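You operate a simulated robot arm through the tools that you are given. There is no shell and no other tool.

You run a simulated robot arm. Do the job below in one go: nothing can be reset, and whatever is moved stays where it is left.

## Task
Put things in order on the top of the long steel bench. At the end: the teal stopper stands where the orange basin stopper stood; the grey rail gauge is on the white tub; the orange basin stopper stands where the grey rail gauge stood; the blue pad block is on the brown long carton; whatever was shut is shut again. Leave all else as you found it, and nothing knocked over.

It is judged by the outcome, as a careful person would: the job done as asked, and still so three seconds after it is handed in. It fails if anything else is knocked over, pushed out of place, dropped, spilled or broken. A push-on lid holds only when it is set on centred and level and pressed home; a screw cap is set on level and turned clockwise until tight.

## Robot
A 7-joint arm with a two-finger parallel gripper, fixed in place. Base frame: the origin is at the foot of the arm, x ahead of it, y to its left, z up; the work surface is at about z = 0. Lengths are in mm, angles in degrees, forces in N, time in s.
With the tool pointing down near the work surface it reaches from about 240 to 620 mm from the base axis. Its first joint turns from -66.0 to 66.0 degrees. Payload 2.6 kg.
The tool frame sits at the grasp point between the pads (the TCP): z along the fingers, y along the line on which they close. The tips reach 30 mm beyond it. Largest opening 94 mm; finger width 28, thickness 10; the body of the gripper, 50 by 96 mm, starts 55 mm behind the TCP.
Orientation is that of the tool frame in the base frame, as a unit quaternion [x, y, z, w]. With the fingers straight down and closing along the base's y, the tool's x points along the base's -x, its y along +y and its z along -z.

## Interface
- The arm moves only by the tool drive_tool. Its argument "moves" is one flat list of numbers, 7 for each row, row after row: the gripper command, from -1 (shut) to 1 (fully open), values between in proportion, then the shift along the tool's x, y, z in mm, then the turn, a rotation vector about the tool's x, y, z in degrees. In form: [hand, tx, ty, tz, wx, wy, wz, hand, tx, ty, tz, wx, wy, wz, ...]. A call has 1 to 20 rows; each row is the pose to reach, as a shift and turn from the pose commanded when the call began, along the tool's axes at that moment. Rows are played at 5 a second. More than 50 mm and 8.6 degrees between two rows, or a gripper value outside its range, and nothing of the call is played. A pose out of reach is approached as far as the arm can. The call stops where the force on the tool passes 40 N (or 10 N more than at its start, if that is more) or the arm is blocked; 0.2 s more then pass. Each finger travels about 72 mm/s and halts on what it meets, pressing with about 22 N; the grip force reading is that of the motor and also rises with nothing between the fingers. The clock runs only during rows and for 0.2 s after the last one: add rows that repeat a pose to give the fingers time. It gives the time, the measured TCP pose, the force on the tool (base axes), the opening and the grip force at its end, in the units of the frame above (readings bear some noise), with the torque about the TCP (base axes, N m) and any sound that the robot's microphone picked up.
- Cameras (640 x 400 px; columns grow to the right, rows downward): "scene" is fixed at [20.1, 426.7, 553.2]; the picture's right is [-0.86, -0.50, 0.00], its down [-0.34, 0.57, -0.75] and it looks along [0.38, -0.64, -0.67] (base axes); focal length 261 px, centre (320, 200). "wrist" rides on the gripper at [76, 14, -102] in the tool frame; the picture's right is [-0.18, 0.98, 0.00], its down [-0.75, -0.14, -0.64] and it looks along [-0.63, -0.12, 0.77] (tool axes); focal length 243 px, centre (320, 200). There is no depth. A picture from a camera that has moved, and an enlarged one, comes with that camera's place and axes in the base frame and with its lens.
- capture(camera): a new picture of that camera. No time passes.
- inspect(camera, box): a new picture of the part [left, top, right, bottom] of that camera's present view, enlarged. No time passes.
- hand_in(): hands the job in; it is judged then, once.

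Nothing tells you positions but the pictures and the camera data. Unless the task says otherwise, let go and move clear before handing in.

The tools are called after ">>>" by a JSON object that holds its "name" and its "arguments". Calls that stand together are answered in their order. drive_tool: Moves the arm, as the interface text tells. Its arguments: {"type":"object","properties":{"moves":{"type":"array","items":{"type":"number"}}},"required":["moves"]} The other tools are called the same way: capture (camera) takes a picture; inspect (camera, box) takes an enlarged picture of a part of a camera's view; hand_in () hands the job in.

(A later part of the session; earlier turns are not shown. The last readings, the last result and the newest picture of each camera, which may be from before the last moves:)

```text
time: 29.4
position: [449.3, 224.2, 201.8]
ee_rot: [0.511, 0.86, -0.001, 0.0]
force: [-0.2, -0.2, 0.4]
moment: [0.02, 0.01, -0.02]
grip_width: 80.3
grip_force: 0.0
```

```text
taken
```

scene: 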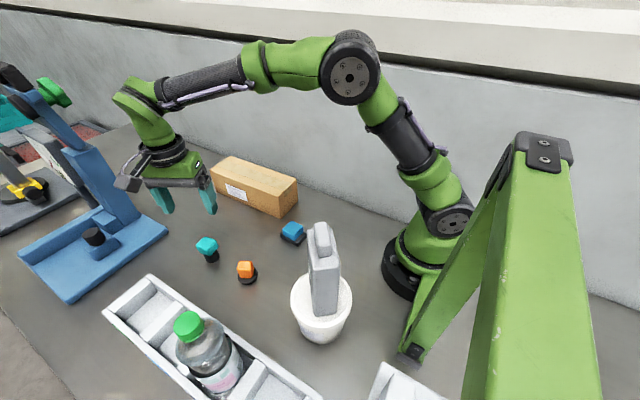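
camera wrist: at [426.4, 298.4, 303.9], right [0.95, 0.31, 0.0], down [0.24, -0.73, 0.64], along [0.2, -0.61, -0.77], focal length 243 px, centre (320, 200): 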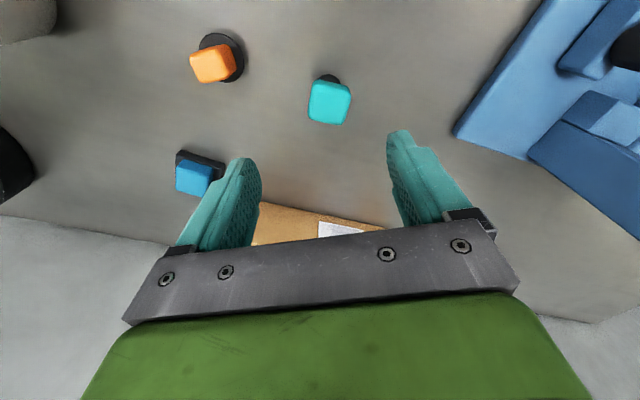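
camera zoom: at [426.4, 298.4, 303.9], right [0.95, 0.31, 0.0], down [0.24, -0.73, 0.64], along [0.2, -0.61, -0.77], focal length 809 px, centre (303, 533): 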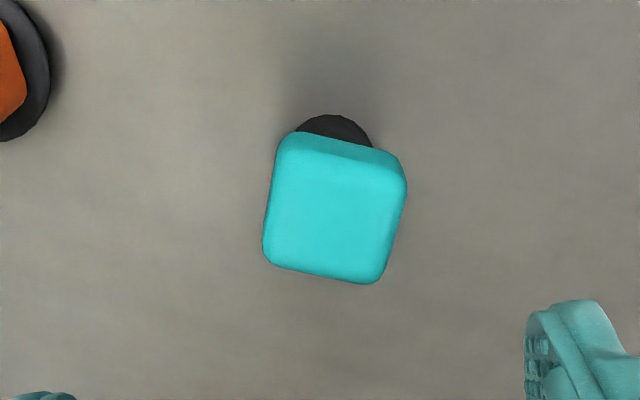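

The teal stopper stands near (460, 223.5) with its top at about z = 62, its head turned about 6°. I'll turn to match, centre on it and go partway down.

>>> {"name": "drive_tool", "arguments": {"moves": [0.7, -2, 3, 20, 0, 0, 7.5, 0.7, -4, 6, 45, 0, 0, 15, 0.7, -5.8, 8.7, 70, 0, 0, 22.5, 0.7, -5.8, 8.7, 90, 0, 0, 22.5, 0.7, -5.8, 8.7, 90, 0, 0, 22.5]}}

>>> {"name": "capture", "arguments": {"camera": "wrist"}}

>>> {"name": "inspect", "arguments": {"camera": "wrist", "box": [250, 60, 400, 180]}}

>>> {"name": "inspect", "arguments": {"camera": "scene", "box": [130, 160, 270, 290]}}

```text
time: 30.6
position: [459.0, 222.0, 110.5]
ee_rot: [0.669, 0.744, 0.001, 0.0]
force: [-0.2, -0.4, -0.2]
moment: [0.02, 0.0, 0.02]
grip_width: 79.8
grip_force: 0.1
```

```text
taken
camera wrist: at [465.7, 299.0, 213.3], right [1.0, -0.08, 0.0], down [-0.06, -0.76, 0.64], along [-0.05, -0.64, -0.77], focal length 243 px, centre (320, 200)
```

wrist: 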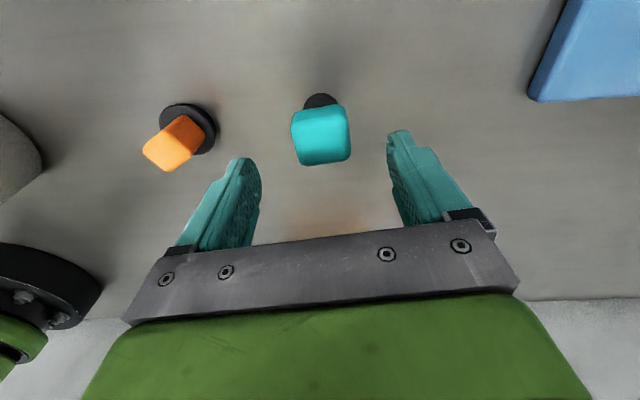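

```text
3.33 times, centred on (325, 120) of wrist
camera zoom: at [465.7, 299.0, 213.3], right [1.0, -0.08, 0.0], down [-0.06, -0.76, 0.64], along [-0.05, -0.64, -0.77], focal length 809 px, centre (303, 467)
```

zoom: 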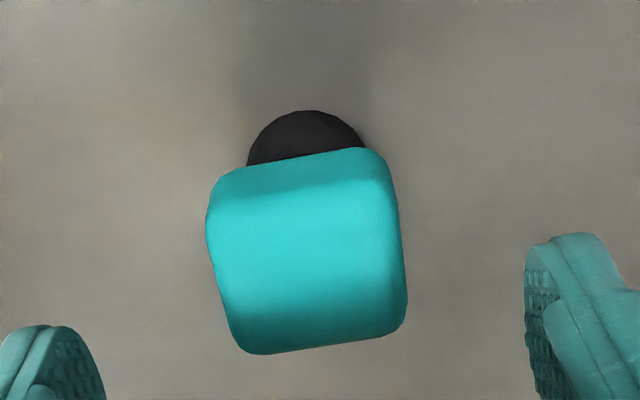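

```text
3.08 times, centred on (200, 225) of scene
camera zoom: at [20.1, 426.7, 553.2], right [-0.86, -0.5, 0.0], down [-0.34, 0.57, -0.75], along [0.38, -0.64, -0.67], focal length 802 px, centre (689, 123)
```

zoom: 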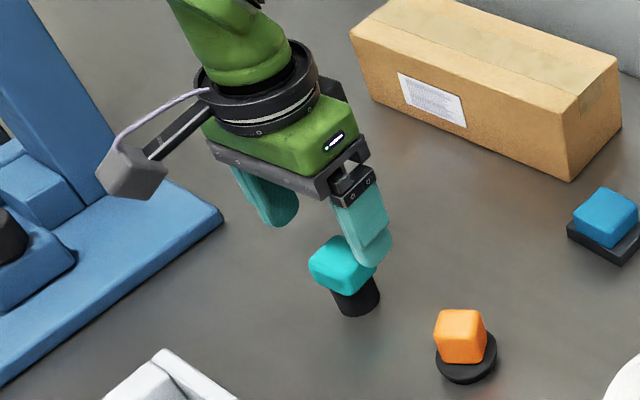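

The alignment is good: the stem centre is (460.7, 223) and the head lies parallel to the pads. I'll go down to grip height.

>>> {"name": "drive_tool", "arguments": {"moves": [0.7, 1.2, 0.8, 22, 0, 0, 0, 0.7, 1.2, 0.8, 42, 0, 0, 0, 0.7, 1.2, 0.8, 55, 0, 0, 0, 0.7, 1.2, 0.8, 60, 0, 0, 0, 0.7, 1.2, 0.8, 60, 0, 0, 0]}}

>>> {"name": "capture", "arguments": {"camera": "wrist"}}

>>> {"name": "inspect", "arguments": {"camera": "scene", "box": [130, 160, 270, 290]}}

```text
time: 31.8
position: [460.8, 222.1, 51.2]
ee_rot: [0.669, 0.743, -0.001, 0.001]
force: [0.1, 0.1, 0.2]
moment: [-0.01, -0.02, -0.04]
grip_width: 80.0
grip_force: 0.0
```

```text
taken
camera wrist: at [467.8, 299.7, 153.5], right [1.0, -0.08, 0.0], down [-0.06, -0.76, 0.64], along [-0.05, -0.64, -0.77], focal length 243 px, centre (320, 200)
```

wrist: 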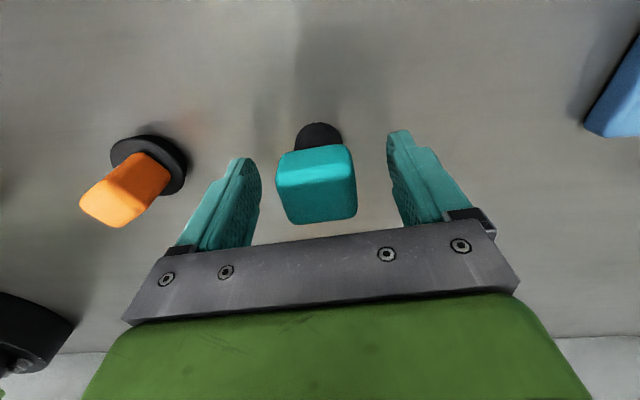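

```text
3.08 times, centred on (200, 225) of scene
camera zoom: at [20.1, 426.7, 553.2], right [-0.86, -0.5, 0.0], down [-0.34, 0.57, -0.75], along [0.38, -0.64, -0.67], focal length 802 px, centre (689, 123)
```

zoom: 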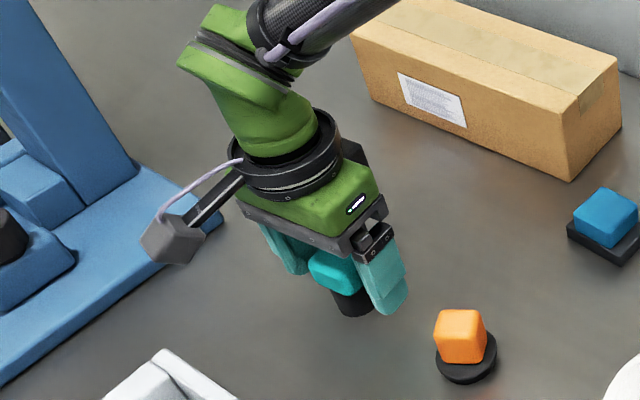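

>>> {"name": "drive_tool", "arguments": {"moves": [0.4, 0, 0, 0, 0, 0, 0, 0, 0, 0, 0, 0, 0, 0, -0.3, 0, 0, 0, 0, 0, 0, -0.6, 0, 0, 0, 0, 0, 0, -1, 0, 0, 0, 0, 0, 0, -1, 0, 0, 0, 0, 0, 0]}}

>>> {"name": "capture", "arguments": {"camera": "wrist"}}

>>> {"name": "inspect", "arguments": {"camera": "scene", "box": [130, 160, 270, 290]}}

```text
time: 33.2
position: [461.3, 223.0, 51.4]
ee_rot: [0.67, 0.743, -0.001, 0.0]
force: [-0.4, -0.9, 0.9]
moment: [-0.02, -0.02, 0.01]
grip_width: 43.8
grip_force: 21.8
```

```text
taken
camera wrist: at [467.8, 299.7, 153.7], right [1.0, -0.08, 0.0], down [-0.06, -0.76, 0.64], along [-0.05, -0.64, -0.77], focal length 243 px, centre (320, 200)
```

wrist: 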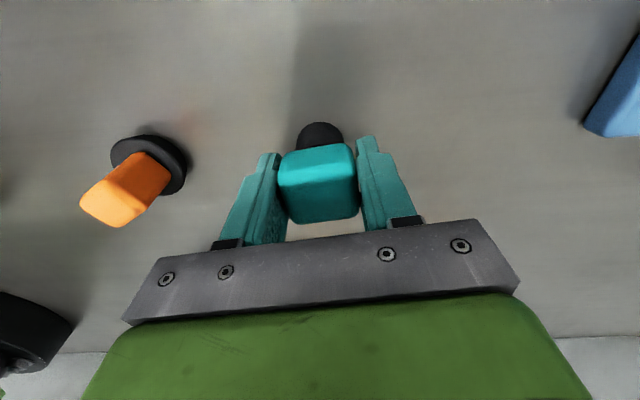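

```text
3.08 times, centred on (200, 225) of scene
camera zoom: at [20.1, 426.7, 553.2], right [-0.86, -0.5, 0.0], down [-0.34, 0.57, -0.75], along [0.38, -0.64, -0.67], focal length 802 px, centre (689, 123)
```

zoom: 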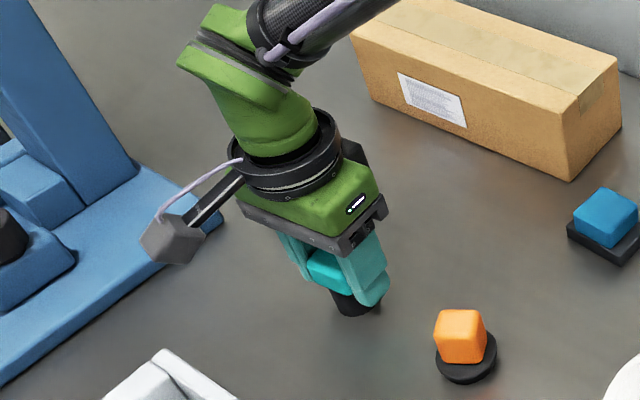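

The teal stopper is gripped at (461, 222.6). I'll lift it.

>>> {"name": "drive_tool", "arguments": {"moves": [-1, 0, 0, -8, 0, 0, 0, -1, 0, 0, -30, 0, 0, 0, -1, 0, 0, -70, 0, 0, 0, -1, 0, 0, -110, 0, 0, 0, -1, 0, 0, -150, 0, 0, 0, -1, 0, 0, -150, 0, 0, 0]}}

>>> {"name": "capture", "arguments": {"camera": "scene"}}

>>> {"name": "capture", "arguments": {"camera": "wrist"}}

```text
time: 34.6
position: [459.5, 221.9, 201.8]
ee_rot: [0.669, 0.743, 0.0, -0.001]
force: [0.0, -0.7, 0.0]
moment: [-0.01, -0.01, -0.07]
grip_width: 43.6
grip_force: 21.7
```

```text
taken
```

scene: 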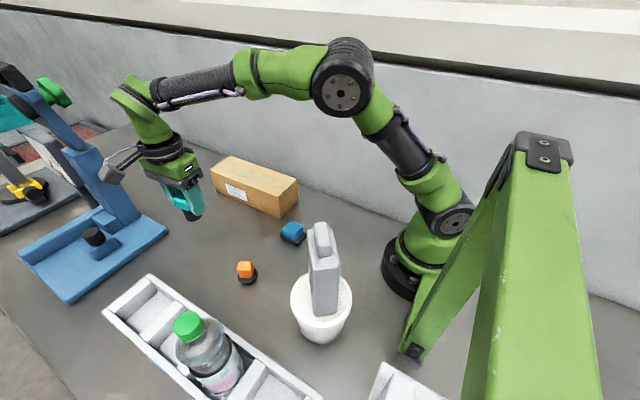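

```text
taken
camera wrist: at [466.2, 299.1, 304.1], right [1.0, -0.08, 0.0], down [-0.06, -0.76, 0.64], along [-0.05, -0.64, -0.77], focal length 243 px, centre (320, 200)
```

wrist: 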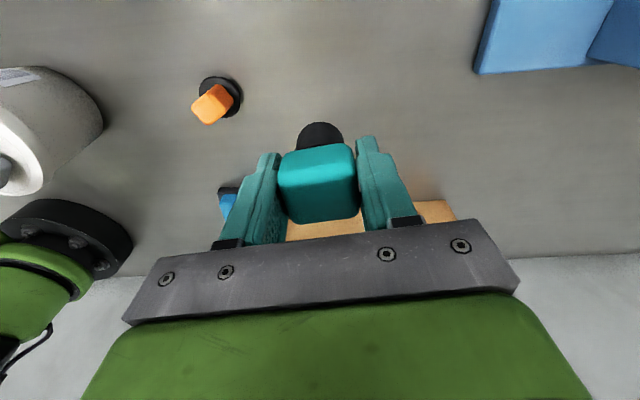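

Held firmly. I'll carry it straight across to where the orange stopper stood, (281, -56.6).

>>> {"name": "drive_tool", "arguments": {"moves": [-1, -32.3, -25.9, 0, 0, 0, 0, -1, -64.6, -51.8, 0, 0, 0, 0, -1, -96.9, -77.7, 0, 0, 0, 0, -1, -129.2, -103.7, 0, 0, 0, 0, -1, -161.4, -129.6, 0, 0, 0, 0, -1, -193.7, -155.5, 0, 0, 0, 0, -1, -226, -181.4, 10, 0, 0, 0, -1, -258.3, -207.3, 30, 0, 0, 0, -1, -258.3, -207.3, 60, 0, 0, 0, -1, -258.3, -207.3, 60, 0, 0, 0, -1, -258.3, -207.3, 60, 0, 0, 0]}}

>>> {"name": "capture", "arguments": {"camera": "wrist"}}

>>> {"name": "capture", "arguments": {"camera": "scene"}}

```text
time: 37.0
position: [282.3, -57.0, 140.2]
ee_rot: [0.669, 0.743, 0.0, 0.0]
force: [0.6, 1.0, -0.2]
moment: [0.01, 0.02, 0.01]
grip_width: 43.7
grip_force: 22.4
```

```text
taken
camera wrist: at [288.8, 20.8, 242.7], right [1.0, -0.08, 0.0], down [-0.06, -0.76, 0.64], along [-0.05, -0.64, -0.77], focal length 243 px, centre (320, 200)
```

wrist: 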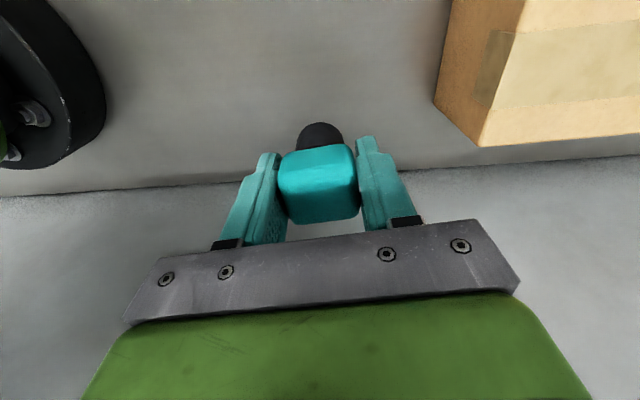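

```text
taken
```

scene: 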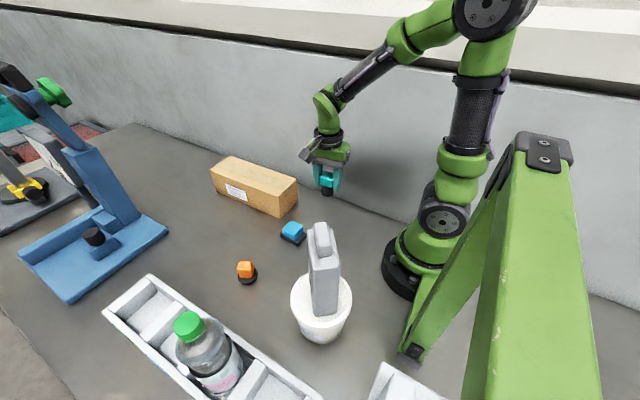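

I'm within 1 mm of the target. I'll lower it to just above the bench.

>>> {"name": "drive_tool", "arguments": {"moves": [-1, -0.4, -0.95, 30, 0, 0, 0, -1, -0.4, -0.95, 60, 0, 0, 0, -1, -0.4, -0.95, 78, 0, 0, 0, -1, -0.4, -0.95, 85, 0, 0, 0, -1, -0.4, -0.95, 87, 0, 0, 0, -1, -0.4, -0.95, 88, 0, 0, 0, -1, -0.4, -0.95, 88, 0, 0, 0]}}

>>> {"name": "inspect", "arguments": {"camera": "scene", "box": [280, 140, 380, 240]}}

>>> {"name": "capture", "arguments": {"camera": "wrist"}}

```text
time: 38.6
position: [279.9, -55.9, 54.4]
ee_rot: [0.669, 0.743, 0.0, 0.0]
force: [0.4, -0.3, -0.1]
moment: [0.01, 0.0, -0.01]
grip_width: 43.7
grip_force: 21.8
```

```text
4.00 times, centred on (330, 190) of scene
camera zoom: at [20.1, 426.7, 553.2], right [-0.86, -0.5, 0.0], down [-0.34, 0.57, -0.75], along [0.38, -0.64, -0.67], focal length 1043 px, centre (280, 240)
```

zoom: 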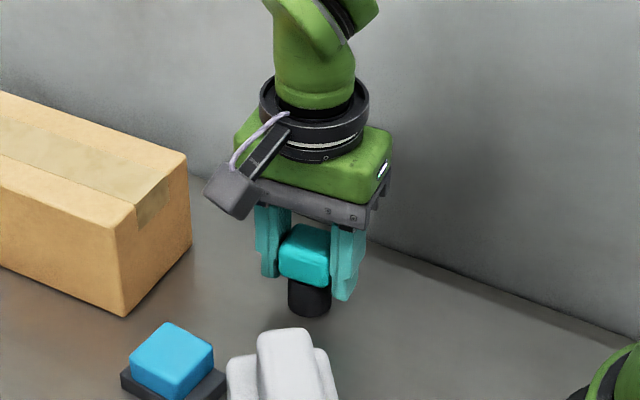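

```text
taken
camera wrist: at [286.9, 20.9, 155.7], right [1.0, -0.08, 0.0], down [-0.06, -0.76, 0.64], along [-0.05, -0.64, -0.77], focal length 243 px, centre (320, 200)
```

wrist: 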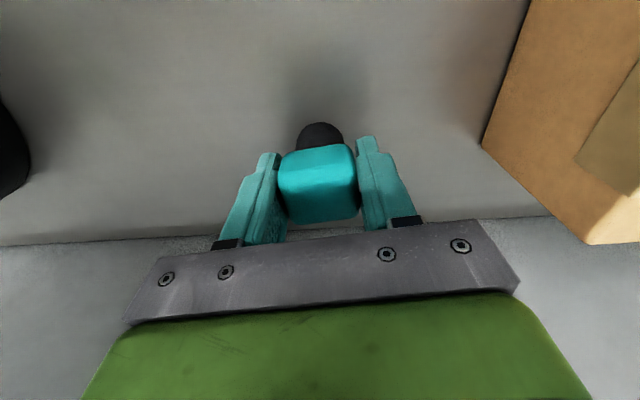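

About 2.5 mm above the bench. A small correction, then I'll touch down in fine steps.

>>> {"name": "drive_tool", "arguments": {"moves": [-1, -1, 1.1, 0, 0, 0, 0, -1, -1, 1.1, 1.2, 0, 0, 0, -1, -1, 1.1, 2, 0, 0, 0, -1, -1, 1.1, 2.5, 0, 0, 0, -1, -1, 1.1, 2.5, 0, 0, 0]}}

```text
time: 39.8
position: [280.7, -56.7, 51.0]
ee_rot: [0.669, 0.743, 0.0, 0.0]
force: [-0.9, 0.4, -1.0]
moment: [0.02, 0.01, 0.03]
grip_width: 43.7
grip_force: 22.2
```

>>> {"name": "drive_tool", "arguments": {"moves": [-1, 0, 0, 0.5, 0, 0, 0, -1, 0, 0, 0.8, 0, 0, 0, -1, 0, 0, 0.8, 0, 0, 0]}}

```text
time: 40.6
position: [280.5, -56.3, 51.4]
ee_rot: [0.669, 0.743, 0.0, 0.001]
force: [-2.6, 1.2, 19.9]
moment: [0.03, 0.06, 0.0]
grip_width: 43.9
grip_force: 22.3
```

Contact is made. I'll ease off a little and release.

>>> {"name": "drive_tool", "arguments": {"moves": [-1, 0, 0, -0.7, 0, 0, 0, -1, 0, 0, -0.7, 0, 0, 0, -0.05, 0, 0, -0.7, 0, 0, 0, 0.05, 0, 0, -0.7, 0, 0, 0, 0.2, 0, 0, -0.7, 0, 0, 0, 0.5, 0, 0, -0.7, 0, 0, 0, 0.7, 0, 0, -0.7, 0, 0, 0, 0.7, 0, 0, -0.7, 0, 0, 0]}}

>>> {"name": "inspect", "arguments": {"camera": "scene", "box": [280, 140, 380, 240]}}

>>> {"name": "capture", "arguments": {"camera": "wrist"}}

```text
time: 42.4
position: [280.5, -56.3, 50.4]
ee_rot: [0.669, 0.743, 0.0, 0.0]
force: [0.1, 0.3, -0.6]
moment: [0.0, -0.01, 0.0]
grip_width: 80.0
grip_force: 0.2
```

```text
4.00 times, centred on (330, 190) of scene
camera zoom: at [20.1, 426.7, 553.2], right [-0.86, -0.5, 0.0], down [-0.34, 0.57, -0.75], along [0.38, -0.64, -0.67], focal length 1043 px, centre (280, 240)
```

zoom: 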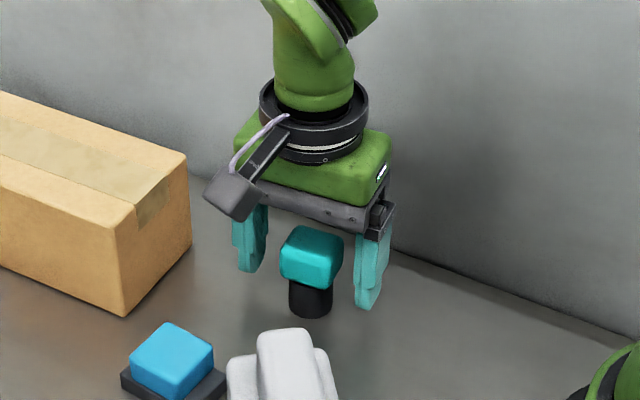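

```text
taken
camera wrist: at [287.5, 20.3, 153.2], right [1.0, -0.08, 0.0], down [-0.06, -0.76, 0.64], along [-0.05, -0.64, -0.77], focal length 243 px, centre (320, 200)
```

wrist: 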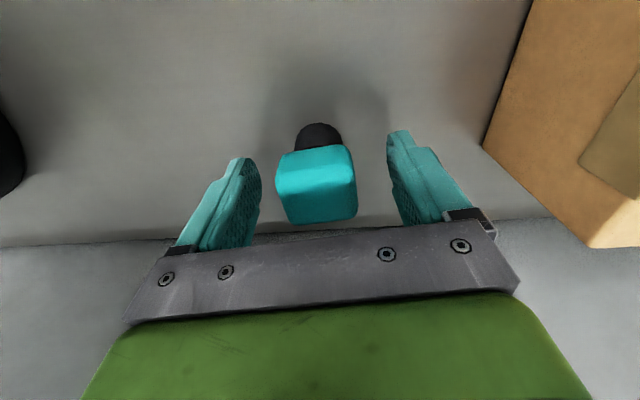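

The teal stopper stands where the orange one was. I'll rise and move above the blue pad block.

>>> {"name": "drive_tool", "arguments": {"moves": [0.7, 0, 0, -20, 0, 0, 0, 0.7, 0, 0, -60, 0, 0, 0, 0.7, 0, 0, -105, 0, 0, 0, 0.7, 0, 0, -150, 0, 0, 0, 0.7, 35, 16, -150, 0, 0, 0, 0.7, 71, 33, -150, 0, 0, 0, 0.7, 106.5, 48.9, -150, 0, 0, 0, 0.7, 106.5, 48.9, -150, 0, 0, 0]}}

>>> {"name": "capture", "arguments": {"camera": "wrist"}}

>>> {"name": "inspect", "arguments": {"camera": "wrist", "box": [250, 40, 400, 160]}}

>>> {"name": "capture", "arguments": {"camera": "scene"}}

>>> {"name": "inspect", "arguments": {"camera": "scene", "box": [260, 190, 350, 260]}}

```text
time: 44.2
position: [318.9, 56.2, 201.6]
ee_rot: [0.669, 0.743, 0.0, 0.0]
force: [1.0, 0.9, -0.4]
moment: [-0.02, -0.01, -0.03]
grip_width: 79.8
grip_force: 0.1
```

```text
taken
camera wrist: at [326.7, 133.0, 303.3], right [1.0, -0.08, 0.0], down [-0.06, -0.76, 0.64], along [-0.05, -0.64, -0.77], focal length 243 px, centre (320, 200)
```

wrist: 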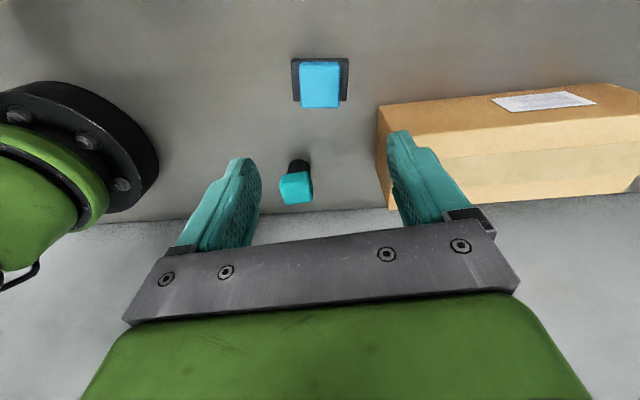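

```text
3.33 times, centred on (325, 100) of wrist
camera zoom: at [326.7, 133.0, 303.3], right [1.0, -0.08, 0.0], down [-0.06, -0.76, 0.64], along [-0.05, -0.64, -0.77], focal length 809 px, centre (303, 533)
```

zoom: 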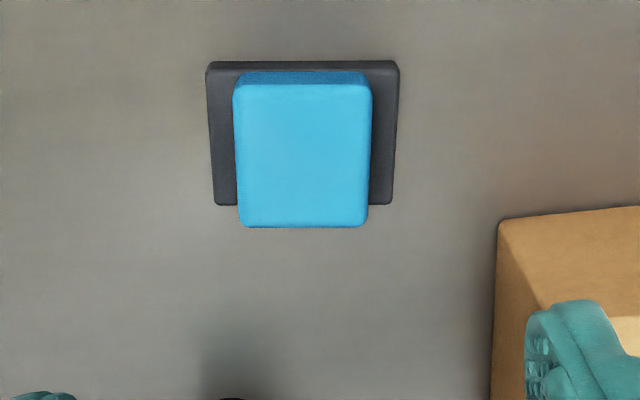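

```text
taken
```

scene: 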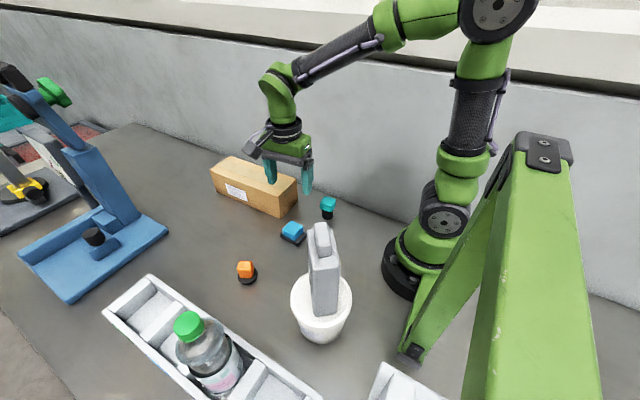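

```text
5.71 times, centred on (305, 225) of scene
camera zoom: at [20.0, 426.7, 553.2], right [-0.86, -0.5, 0.0], down [-0.34, 0.57, -0.75], along [0.38, -0.64, -0.67], focal length 1490 px, centre (406, 57)
```

zoom: 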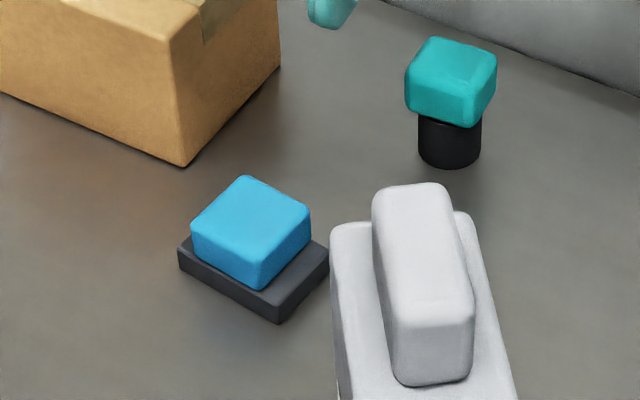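

The blue block, about 40 mm wide on a 61 x 44 mm dark plate, is centred near (321, 60.5). Its top is at about z = 36 and it is turned about -4°. I'll align and go partway down.

>>> {"name": "drive_tool", "arguments": {"moves": [0.7, 2, 1, 30, 0, 0, 5, 0.7, 4.4, 1.8, 65, 0, 0, 10.3, 0.7, 4.4, 1.8, 95, 0, 0, 10.3, 0.7, 4.4, 1.8, 105, 0, 0, 10.3, 0.7, 4.4, 1.8, 105, 0, 0, 10.3]}}

>>> {"name": "capture", "arguments": {"camera": "wrist"}}

>>> {"name": "inspect", "arguments": {"camera": "wrist", "box": [240, 60, 400, 190]}}

>>> {"name": "inspect", "arguments": {"camera": "scene", "box": [250, 150, 360, 260]}}

```text
time: 45.4
position: [321.1, 58.1, 96.1]
ee_rot: [0.733, 0.68, 0.0, 0.0]
force: [-0.2, -0.2, -0.1]
moment: [-0.01, -0.01, -0.01]
grip_width: 79.8
grip_force: 0.1
```

```text
taken
camera wrist: at [341.4, 134.1, 198.5], right [0.97, -0.26, 0.0], down [-0.2, -0.74, 0.64], along [-0.17, -0.62, -0.77], focal length 243 px, centre (320, 200)
```

wrist: 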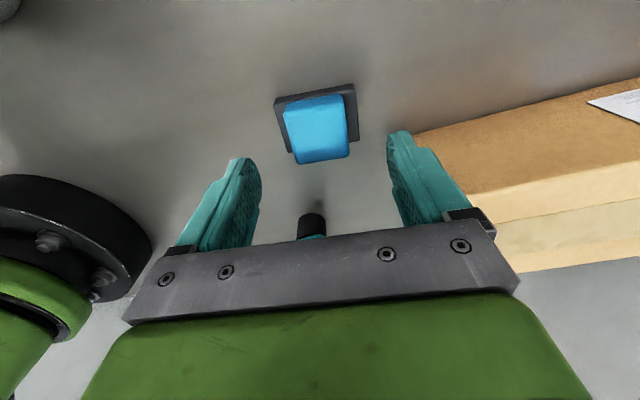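

```text
3.08 times, centred on (320, 125) of wrist
camera zoom: at [341.4, 134.1, 198.5], right [0.97, -0.26, 0.0], down [-0.2, -0.74, 0.64], along [-0.17, -0.62, -0.77], focal length 746 px, centre (320, 431)
```

zoom: 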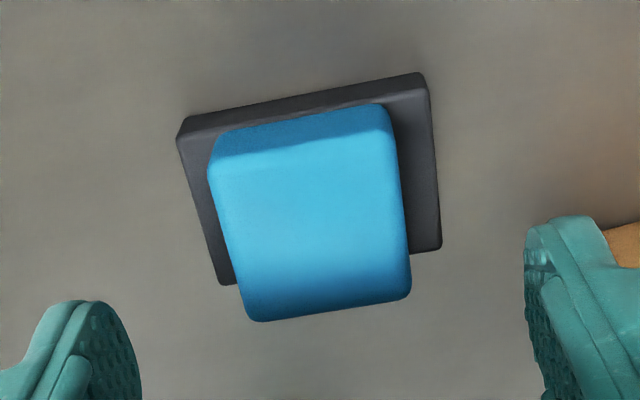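

```text
3.64 times, centred on (305, 205) of scene
camera zoom: at [20.1, 426.7, 553.2], right [-0.86, -0.5, 0.0], down [-0.34, 0.57, -0.75], along [0.38, -0.64, -0.67], focal length 948 px, centre (374, 182)
```

zoom: 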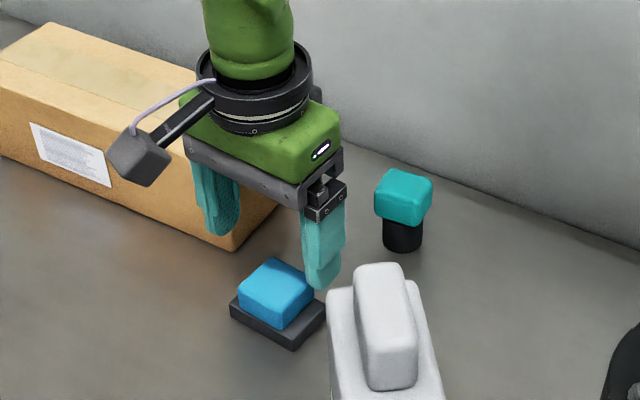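

Aligned. I'll make small corrections and go down so the tips sit beside the blue block just above its plate.

>>> {"name": "drive_tool", "arguments": {"moves": [0.7, 2.2, -0.8, 20, 0, 0, 0, 0.7, 2.2, -0.8, 38, 0, 0, 0, 0.7, 2.2, -0.8, 47, 0, 0, 0, 0.7, 2.2, -0.8, 50, 0, 0, 0, 0.7, 2.2, -0.8, 50, 0, 0, 0]}}

>>> {"name": "capture", "arguments": {"camera": "wrist"}}

>>> {"name": "inspect", "arguments": {"camera": "scene", "box": [250, 150, 360, 260]}}

```text
time: 46.6
position: [318.0, 61.1, 46.0]
ee_rot: [0.733, 0.68, 0.0, 0.001]
force: [-0.5, 0.0, -0.5]
moment: [0.03, 0.0, -0.01]
grip_width: 79.9
grip_force: 0.0
```

```text
taken
camera wrist: at [339.2, 136.2, 147.5], right [0.97, -0.26, 0.0], down [-0.2, -0.74, 0.64], along [-0.17, -0.62, -0.77], focal length 243 px, centre (320, 200)
```

wrist: 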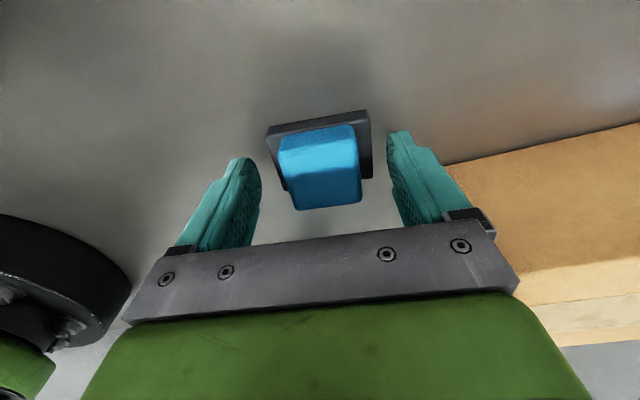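

```text
3.64 times, centred on (305, 205) of scene
camera zoom: at [20.1, 426.7, 553.2], right [-0.86, -0.5, 0.0], down [-0.34, 0.57, -0.75], along [0.38, -0.64, -0.67], focal length 948 px, centre (374, 182)
```

zoom: 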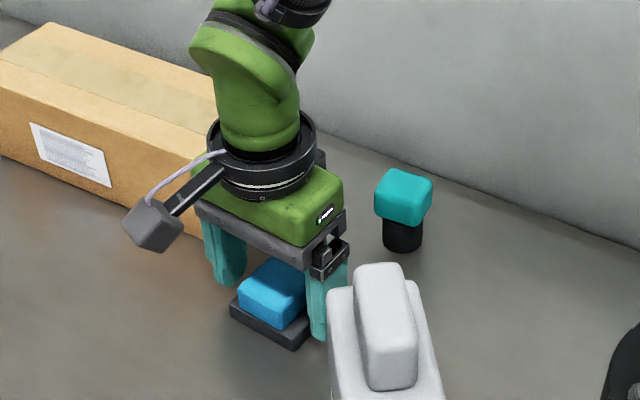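

>>> {"name": "drive_tool", "arguments": {"moves": [0.4, 0, 0, 0, 0, 0, 0, 0, 0, 0, 0, 0, 0, 0, -0.3, 0, 0, 0, 0, 0, 0, -0.6, 0, 0, 0, 0, 0, 0, -1, 0, 0, 0, 0, 0, 0, -1, 0, 0, 0, 0, 0, 0]}}

>>> {"name": "capture", "arguments": {"camera": "wrist"}}

>>> {"name": "inspect", "arguments": {"camera": "scene", "box": [250, 150, 360, 260]}}

```text
time: 48.0
position: [317.8, 62.3, 45.7]
ee_rot: [0.733, 0.68, 0.0, 0.0]
force: [-0.1, 0.7, 0.3]
moment: [-0.02, -0.01, 0.0]
grip_width: 61.5
grip_force: 22.5
```

```text
taken
camera wrist: at [339.3, 136.2, 147.8], right [0.97, -0.26, 0.0], down [-0.2, -0.74, 0.64], along [-0.17, -0.62, -0.77], focal length 243 px, centre (320, 200)
```

wrist: 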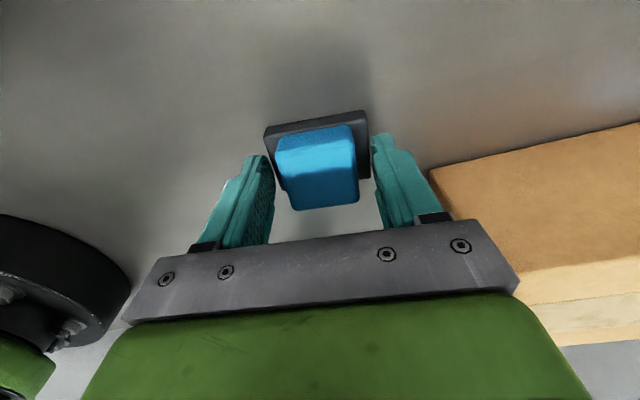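

```text
3.64 times, centred on (305, 205) of scene
camera zoom: at [20.1, 426.7, 553.2], right [-0.86, -0.5, 0.0], down [-0.34, 0.57, -0.75], along [0.38, -0.64, -0.67], focal length 948 px, centre (374, 182)
```

zoom: 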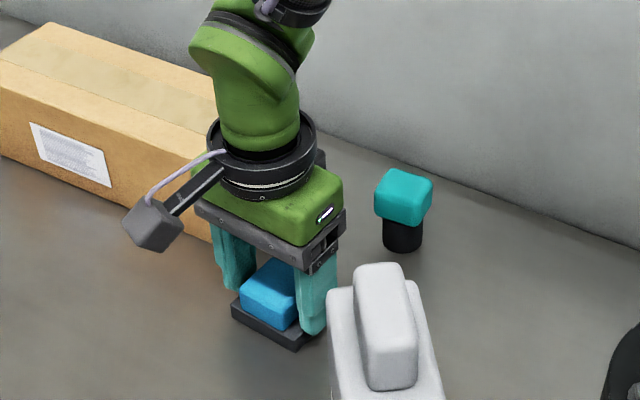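

The fingers stopped at 61.5 mm on the plate's edges, so the plate is thicker than I thought. I'll open, rise 6 mm and close on the blue block itself.

>>> {"name": "drive_tool", "arguments": {"moves": [0.5, 0, 0, 0, 0, 0, 0, 0.6, 0, 0, 0, 0, 0, 0, 0.6, 0, 0, -3, 0, 0, 0, 0.6, 0, 0, -6, 0, 0, 0, 0.6, 0, 0, -6, 0, 0, 0]}}

>>> {"name": "inspect", "arguments": {"camera": "scene", "box": [265, 190, 335, 250]}}

>>> {"name": "capture", "arguments": {"camera": "wrist"}}

```text
time: 49.2
position: [319.1, 61.3, 52.8]
ee_rot: [0.733, 0.68, -0.001, 0.0]
force: [0.0, 0.6, 0.6]
moment: [0.01, 0.0, -0.01]
grip_width: 75.2
grip_force: 0.0
```

```text
6.67 times, centred on (300, 220) of scene
camera zoom: at [20.1, 426.7, 553.2], right [-0.86, -0.5, 0.0], down [-0.34, 0.57, -0.75], along [0.38, -0.64, -0.67], focal length 1739 px, centre (453, 67)
```

zoom: 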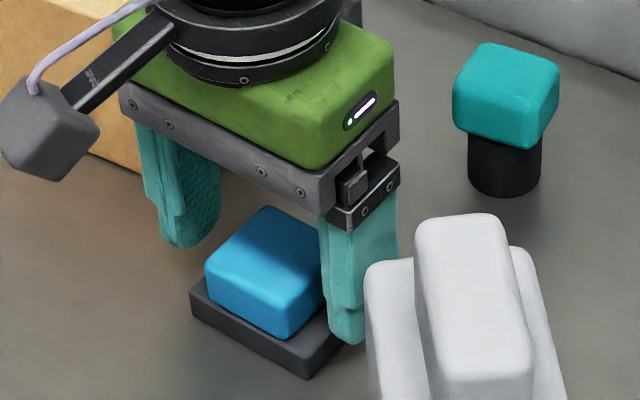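

```text
taken
camera wrist: at [340.0, 136.1, 154.7], right [0.97, -0.26, 0.0], down [-0.2, -0.74, 0.64], along [-0.17, -0.62, -0.77], focal length 243 px, centre (320, 200)
```

wrist: 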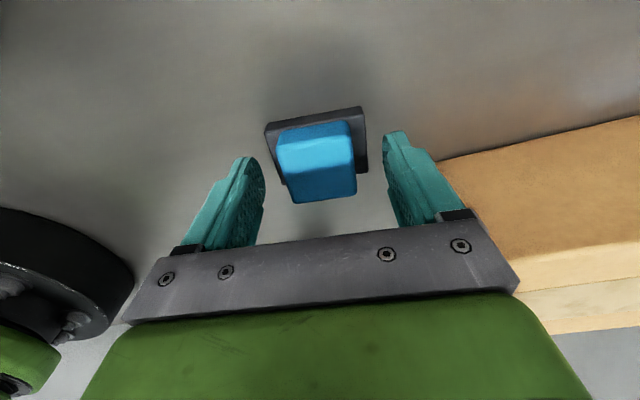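

>>> {"name": "drive_tool", "arguments": {"moves": [0.3, 0, 0, 0, 0, 0, 0, 0, 0, 0, 0, 0, 0, 0, -0.3, 0, 0, 0, 0, 0, 0, -0.6, 0, 0, 0, 0, 0, 0, -1, 0, 0, 0, 0, 0, 0, -1, 0, 0, 0, 0, 0, 0]}}

>>> {"name": "inspect", "arguments": {"camera": "scene", "box": [265, 190, 335, 250]}}

>>> {"name": "capture", "arguments": {"camera": "wrist"}}

```text
time: 50.6
position: [319.6, 61.0, 51.3]
ee_rot: [0.733, 0.68, 0.0, 0.001]
force: [0.4, 0.1, 0.7]
moment: [-0.04, 0.05, 0.01]
grip_width: 41.5
grip_force: 21.9
```

```text
6.67 times, centred on (300, 220) of scene
camera zoom: at [20.1, 426.7, 553.2], right [-0.86, -0.5, 0.0], down [-0.34, 0.57, -0.75], along [0.38, -0.64, -0.67], focal length 1739 px, centre (453, 67)
```

zoom: 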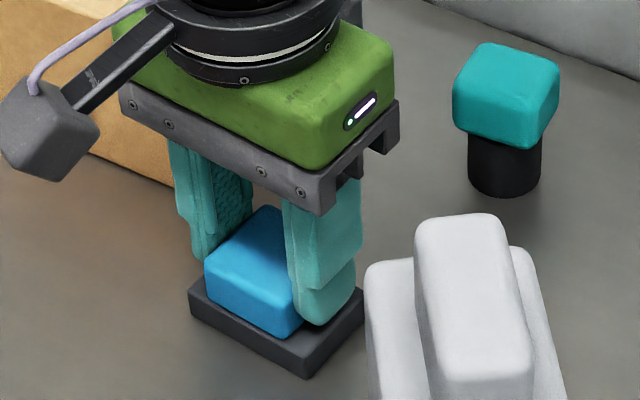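

```text
taken
camera wrist: at [339.9, 136.1, 154.6], right [0.97, -0.26, 0.0], down [-0.2, -0.74, 0.64], along [-0.17, -0.62, -0.77], focal length 243 px, centre (320, 200)
```

wrist: 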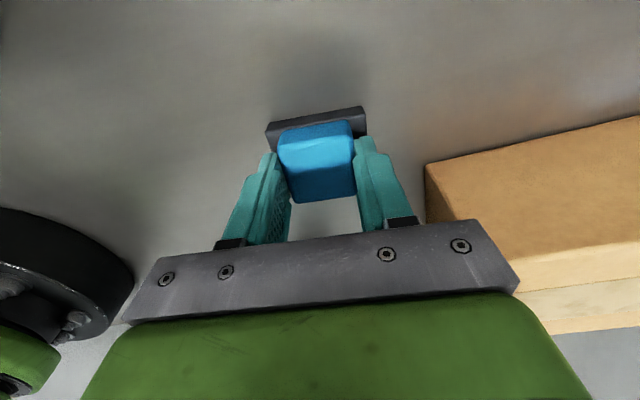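

The block itself is gripped at 41.5 mm. I'll lift it.

>>> {"name": "drive_tool", "arguments": {"moves": [-1, 0, 0, -6, 0, 0, 0, -1, 0, 0, -25, 0, 0, 0, -1, 0, 0, -60, 0, 0, 0, -1, 0, 0, -100, 0, 0, 0, -1, 0, 0, -140, 0, 0, 0, -1, 0, 0, -170, 0, 0, 0, -1, 0, 0, -170, 0, 0, 0]}}

>>> {"name": "capture", "arguments": {"camera": "wrist"}}

>>> {"name": "capture", "arguments": {"camera": "scene"}}

```text
time: 52.2
position: [318.5, 60.6, 222.6]
ee_rot: [0.733, 0.68, 0.0, 0.0]
force: [0.3, -1.0, -0.9]
moment: [0.0, 0.02, 0.01]
grip_width: 41.5
grip_force: 21.5
```

```text
taken
camera wrist: at [340.2, 135.7, 324.9], right [0.97, -0.26, 0.0], down [-0.2, -0.74, 0.64], along [-0.16, -0.62, -0.77], focal length 243 px, centre (320, 200)
```

wrist: 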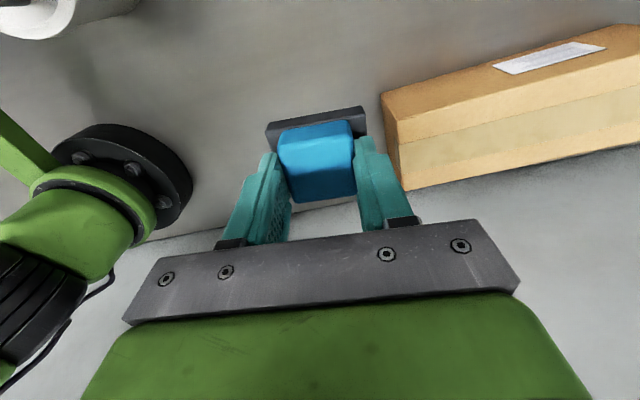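

```text
taken
```

scene: 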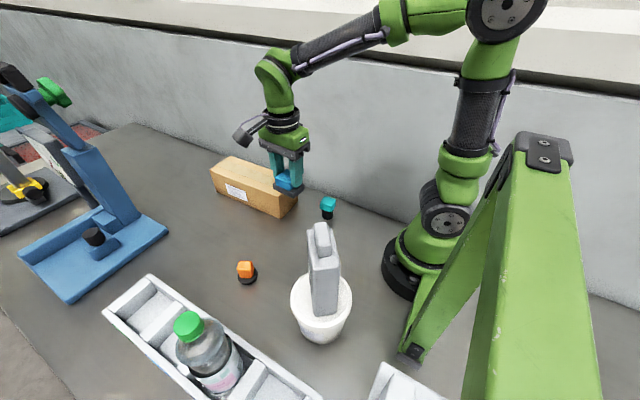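

The block is held, and the carton top spans about x 392–645, y -70 to 21 at height about 86. I'll carry the block over it to about (490, -25).

>>> {"name": "drive_tool", "arguments": {"moves": [-1, -14.6, 35.3, 0, 0, 0, -1.5, -1, -29.2, 70.6, 0, 0, 0, -3, -1, -43.8, 105.9, 0, 0, 0, -4.5, -1, -58.4, 141.2, 0, 0, 0, -6, -1, -73, 176.5, 0, 0, 0, -6, -1, -73, 176.5, 25, 0, 0, -6, -1, -73, 176.5, 50, 0, 0, -6, -1, -73, 176.5, 50, 0, 0, -6]}}

>>> {"name": "capture", "arguments": {"camera": "wrist"}}

>>> {"name": "capture", "arguments": {"camera": "scene"}}

>>> {"name": "inspect", "arguments": {"camera": "scene", "box": [180, 120, 330, 230]}}

```text
time: 54.0
position: [489.4, -25.6, 171.2]
ee_rot: [0.697, 0.717, 0.001, 0.0]
force: [0.7, -0.1, -1.0]
moment: [-0.01, 0.0, -0.07]
grip_width: 41.2
grip_force: 22.3
```

```text
taken
camera wrist: at [502.0, 51.8, 273.6], right [0.99, -0.15, 0.0], down [-0.12, -0.76, 0.64], along [-0.1, -0.63, -0.77], focal length 243 px, centre (320, 200)
```

wrist: 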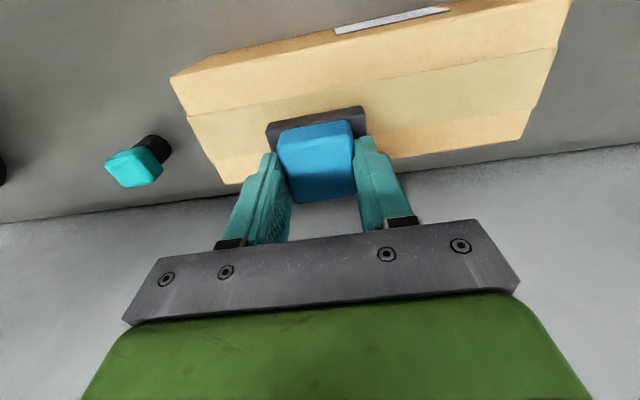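

```text
taken
```

scene: 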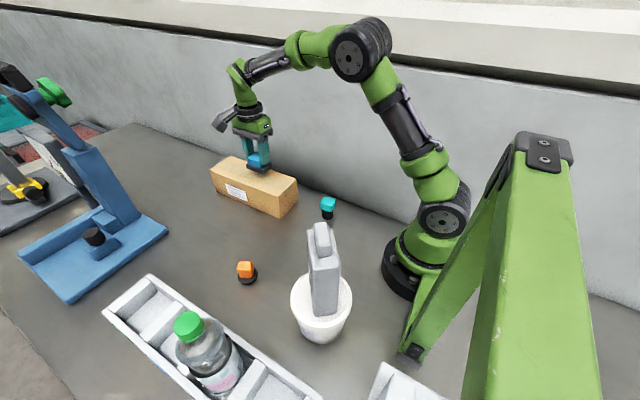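

```text
3.64 times, centred on (255, 175) of scene
camera zoom: at [20.1, 426.7, 553.2], right [-0.86, -0.5, 0.0], down [-0.34, 0.57, -0.75], along [0.38, -0.64, -0.67], focal length 948 px, centre (556, 291)
```

zoom: 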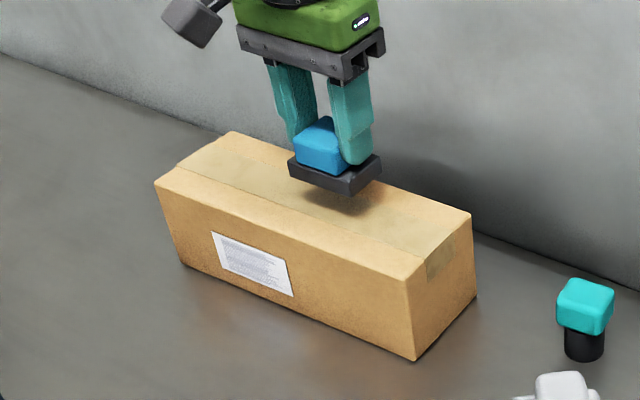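

I'll enlarge the wrist view to check where the block will land relative to the carton's edges.

>>> {"name": "inspect", "arguments": {"camera": "wrist", "box": [150, 0, 580, 220]}}

```text
1.49 times, centred on (365, 110) of wrist
camera zoom: at [502.0, 51.8, 273.6], right [0.99, -0.15, 0.0], down [-0.12, -0.76, 0.64], along [-0.1, -0.63, -0.77], focal length 361 px, centre (253, 334)
```

zoom: 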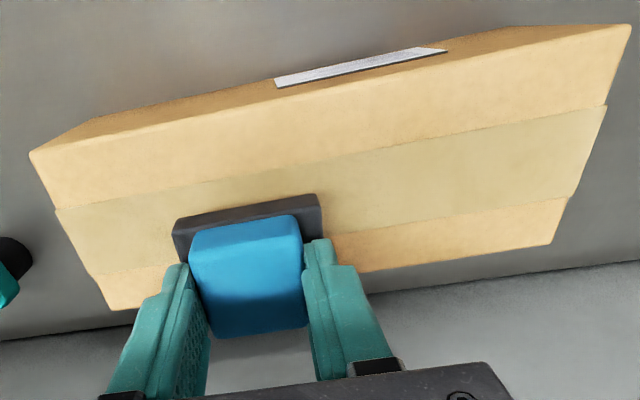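

The landing spot is well inside the carton top, which spans y from about -67 to 27. I'll lower to just above it.

>>> {"name": "drive_tool", "arguments": {"moves": [-1, 2, 0, 8, 0, 0, 0, -1, 3.5, 0, 16, 0, 0, 0, -1, 3.5, 0, 24, 0, 0, 0, -1, 3.5, 0, 28, 0, 0, 0, -1, 3.5, 0, 28, 0, 0, 0]}}

>>> {"name": "inspect", "arguments": {"camera": "scene", "box": [210, 120, 310, 210]}}

```text
time: 55.2
position: [489.5, -21.7, 144.0]
ee_rot: [0.696, 0.718, 0.0, -0.001]
force: [-0.1, 0.6, -0.5]
moment: [0.0, 0.01, -0.03]
grip_width: 41.5
grip_force: 22.1
```

```text
4.44 times, centred on (260, 165) of scene
camera zoom: at [20.1, 426.7, 553.2], right [-0.86, -0.5, 0.0], down [-0.34, 0.57, -0.75], along [0.38, -0.64, -0.67], focal length 1159 px, centre (587, 356)
```

zoom: 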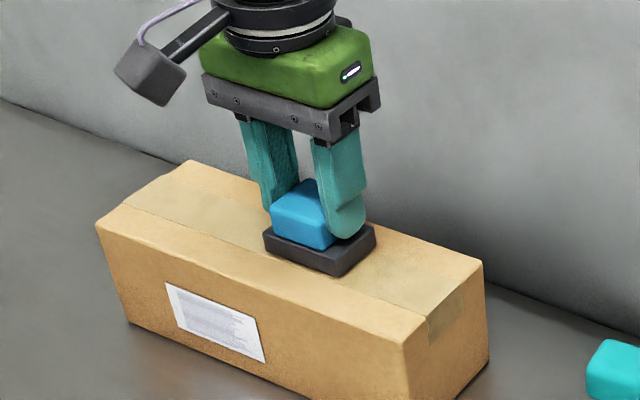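

>>> {"name": "drive_tool", "arguments": {"moves": [-1, 0, 0, 1.5, 0, 0, 0, -1, 0, 0, 3, 0, 0, 0, -1, 0, 0, 4, 0, 0, 0, -1, 0, 0, 4, 0, 0, 0]}}

```text
time: 56.2
position: [490.8, -21.9, 142.0]
ee_rot: [0.697, 0.717, 0.001, 0.001]
force: [-3.4, -2.5, 16.1]
moment: [-0.06, 0.21, -0.03]
grip_width: 41.2
grip_force: 22.1
```

Contact on the carton with 16 N. I'll ease off a bit.

>>> {"name": "drive_tool", "arguments": {"moves": [-1, 0, 0, -0.7, 0, 0, 0, -1, 0, 0, -0.7, 0, 0, 0]}}

```text
time: 56.8
position: [490.9, -21.7, 141.7]
ee_rot: [0.697, 0.717, 0.0, 0.001]
force: [-1.8, -2.9, 17.4]
moment: [-0.12, 0.04, -0.04]
grip_width: 41.2
grip_force: 21.8
```

>>> {"name": "drive_tool", "arguments": {"moves": [-1, 0, 0, -0.8, 0, 0, 0, -1, 0, 0, -0.8, 0, 0, 0]}}

```text
time: 57.4
position: [490.9, -22.6, 141.9]
ee_rot: [0.696, 0.718, 0.0, 0.001]
force: [4.1, -6.0, 12.6]
moment: [-0.14, -0.23, -0.02]
grip_width: 41.3
grip_force: 21.3
```

>>> {"name": "drive_tool", "arguments": {"moves": [-1, 0, 0, -0.7, 0, 0, 0, -1, 0, 0, -0.7, 0, 0, 0]}}

>>> {"name": "inspect", "arguments": {"camera": "scene", "box": [210, 120, 310, 210]}}

>>> {"name": "capture", "arguments": {"camera": "wrist"}}

```text
time: 58.0
position: [489.9, -21.0, 141.5]
ee_rot: [0.696, 0.718, 0.0, -0.001]
force: [0.9, -2.5, 7.5]
moment: [-0.18, -0.19, -0.05]
grip_width: 41.3
grip_force: 21.8
```

```text
4.44 times, centred on (260, 165) of scene
camera zoom: at [20.0, 426.7, 553.2], right [-0.86, -0.5, 0.0], down [-0.34, 0.57, -0.75], along [0.38, -0.64, -0.67], focal length 1159 px, centre (587, 356)
```

zoom: 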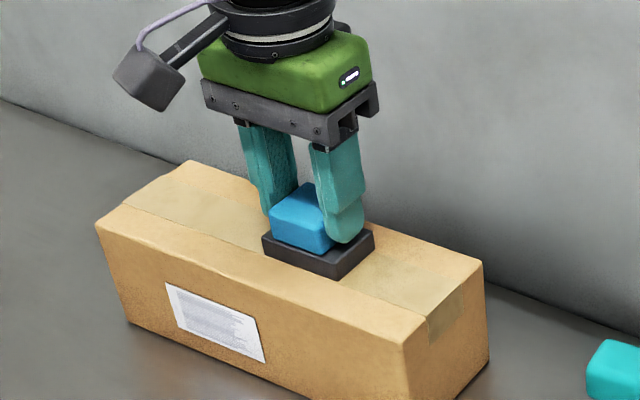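

```text
taken
camera wrist: at [502.7, 55.7, 244.3], right [0.99, -0.15, 0.0], down [-0.12, -0.76, 0.64], along [-0.1, -0.63, -0.77], focal length 243 px, centre (320, 200)
```

wrist: 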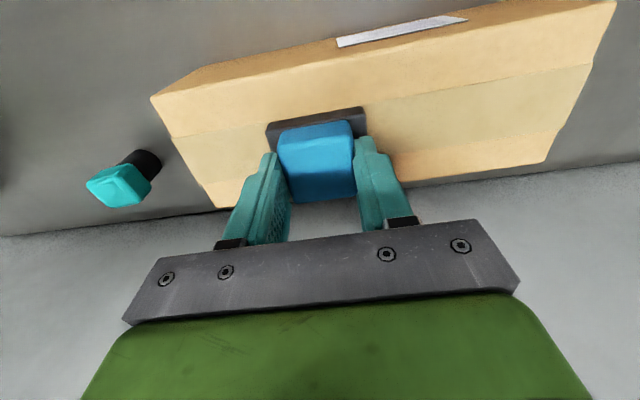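

The block rests flat on the carton, which has not moved. I'll ease off slightly more and release.

>>> {"name": "drive_tool", "arguments": {"moves": [-1, 0, 0, -0.6, 0, 0, 0, -1, 0, 0, -0.6, 0, 0, 0, -0.1, 0, 0, -0.6, 0, 0, 0, 0, 0, 0, -0.6, 0, 0, 0, 0.15, 0, 0, -0.6, 0, 0, 0, 0.4, 0, 0, -0.6, 0, 0, 0, 0.6, 0, 0, -0.6, 0, 0, 0, 0.6, 0, 0, -0.6, 0, 0, 0]}}

>>> {"name": "inspect", "arguments": {"camera": "scene", "box": [210, 120, 310, 210]}}

>>> {"name": "capture", "arguments": {"camera": "wrist"}}

```text
time: 59.8
position: [490.1, -22.0, 142.7]
ee_rot: [0.697, 0.717, 0.0, 0.0]
force: [0.0, 0.3, -0.5]
moment: [0.03, 0.0, 0.04]
grip_width: 75.1
grip_force: 0.1
```

```text
4.44 times, centred on (260, 165) of scene
camera zoom: at [20.1, 426.7, 553.2], right [-0.86, -0.5, 0.0], down [-0.34, 0.57, -0.75], along [0.38, -0.64, -0.67], focal length 1159 px, centre (587, 356)
```

zoom: 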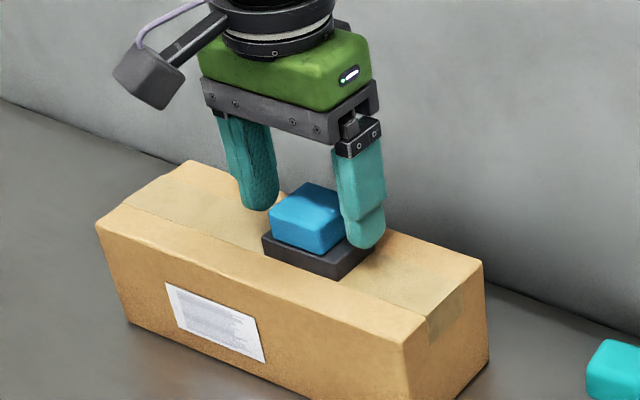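

```text
taken
camera wrist: at [502.9, 55.3, 245.0], right [0.99, -0.15, 0.0], down [-0.12, -0.76, 0.64], along [-0.1, -0.63, -0.77], focal length 243 px, centre (320, 200)
```

wrist: 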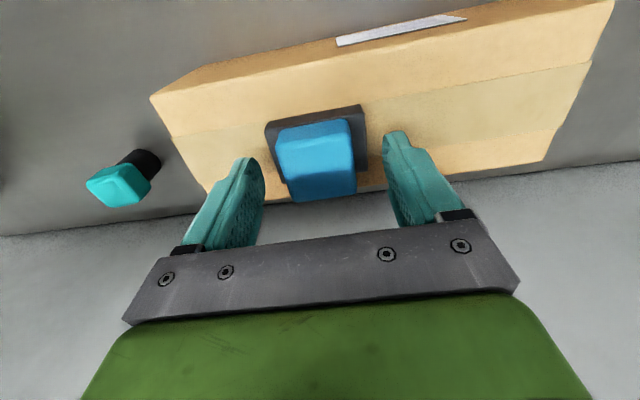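

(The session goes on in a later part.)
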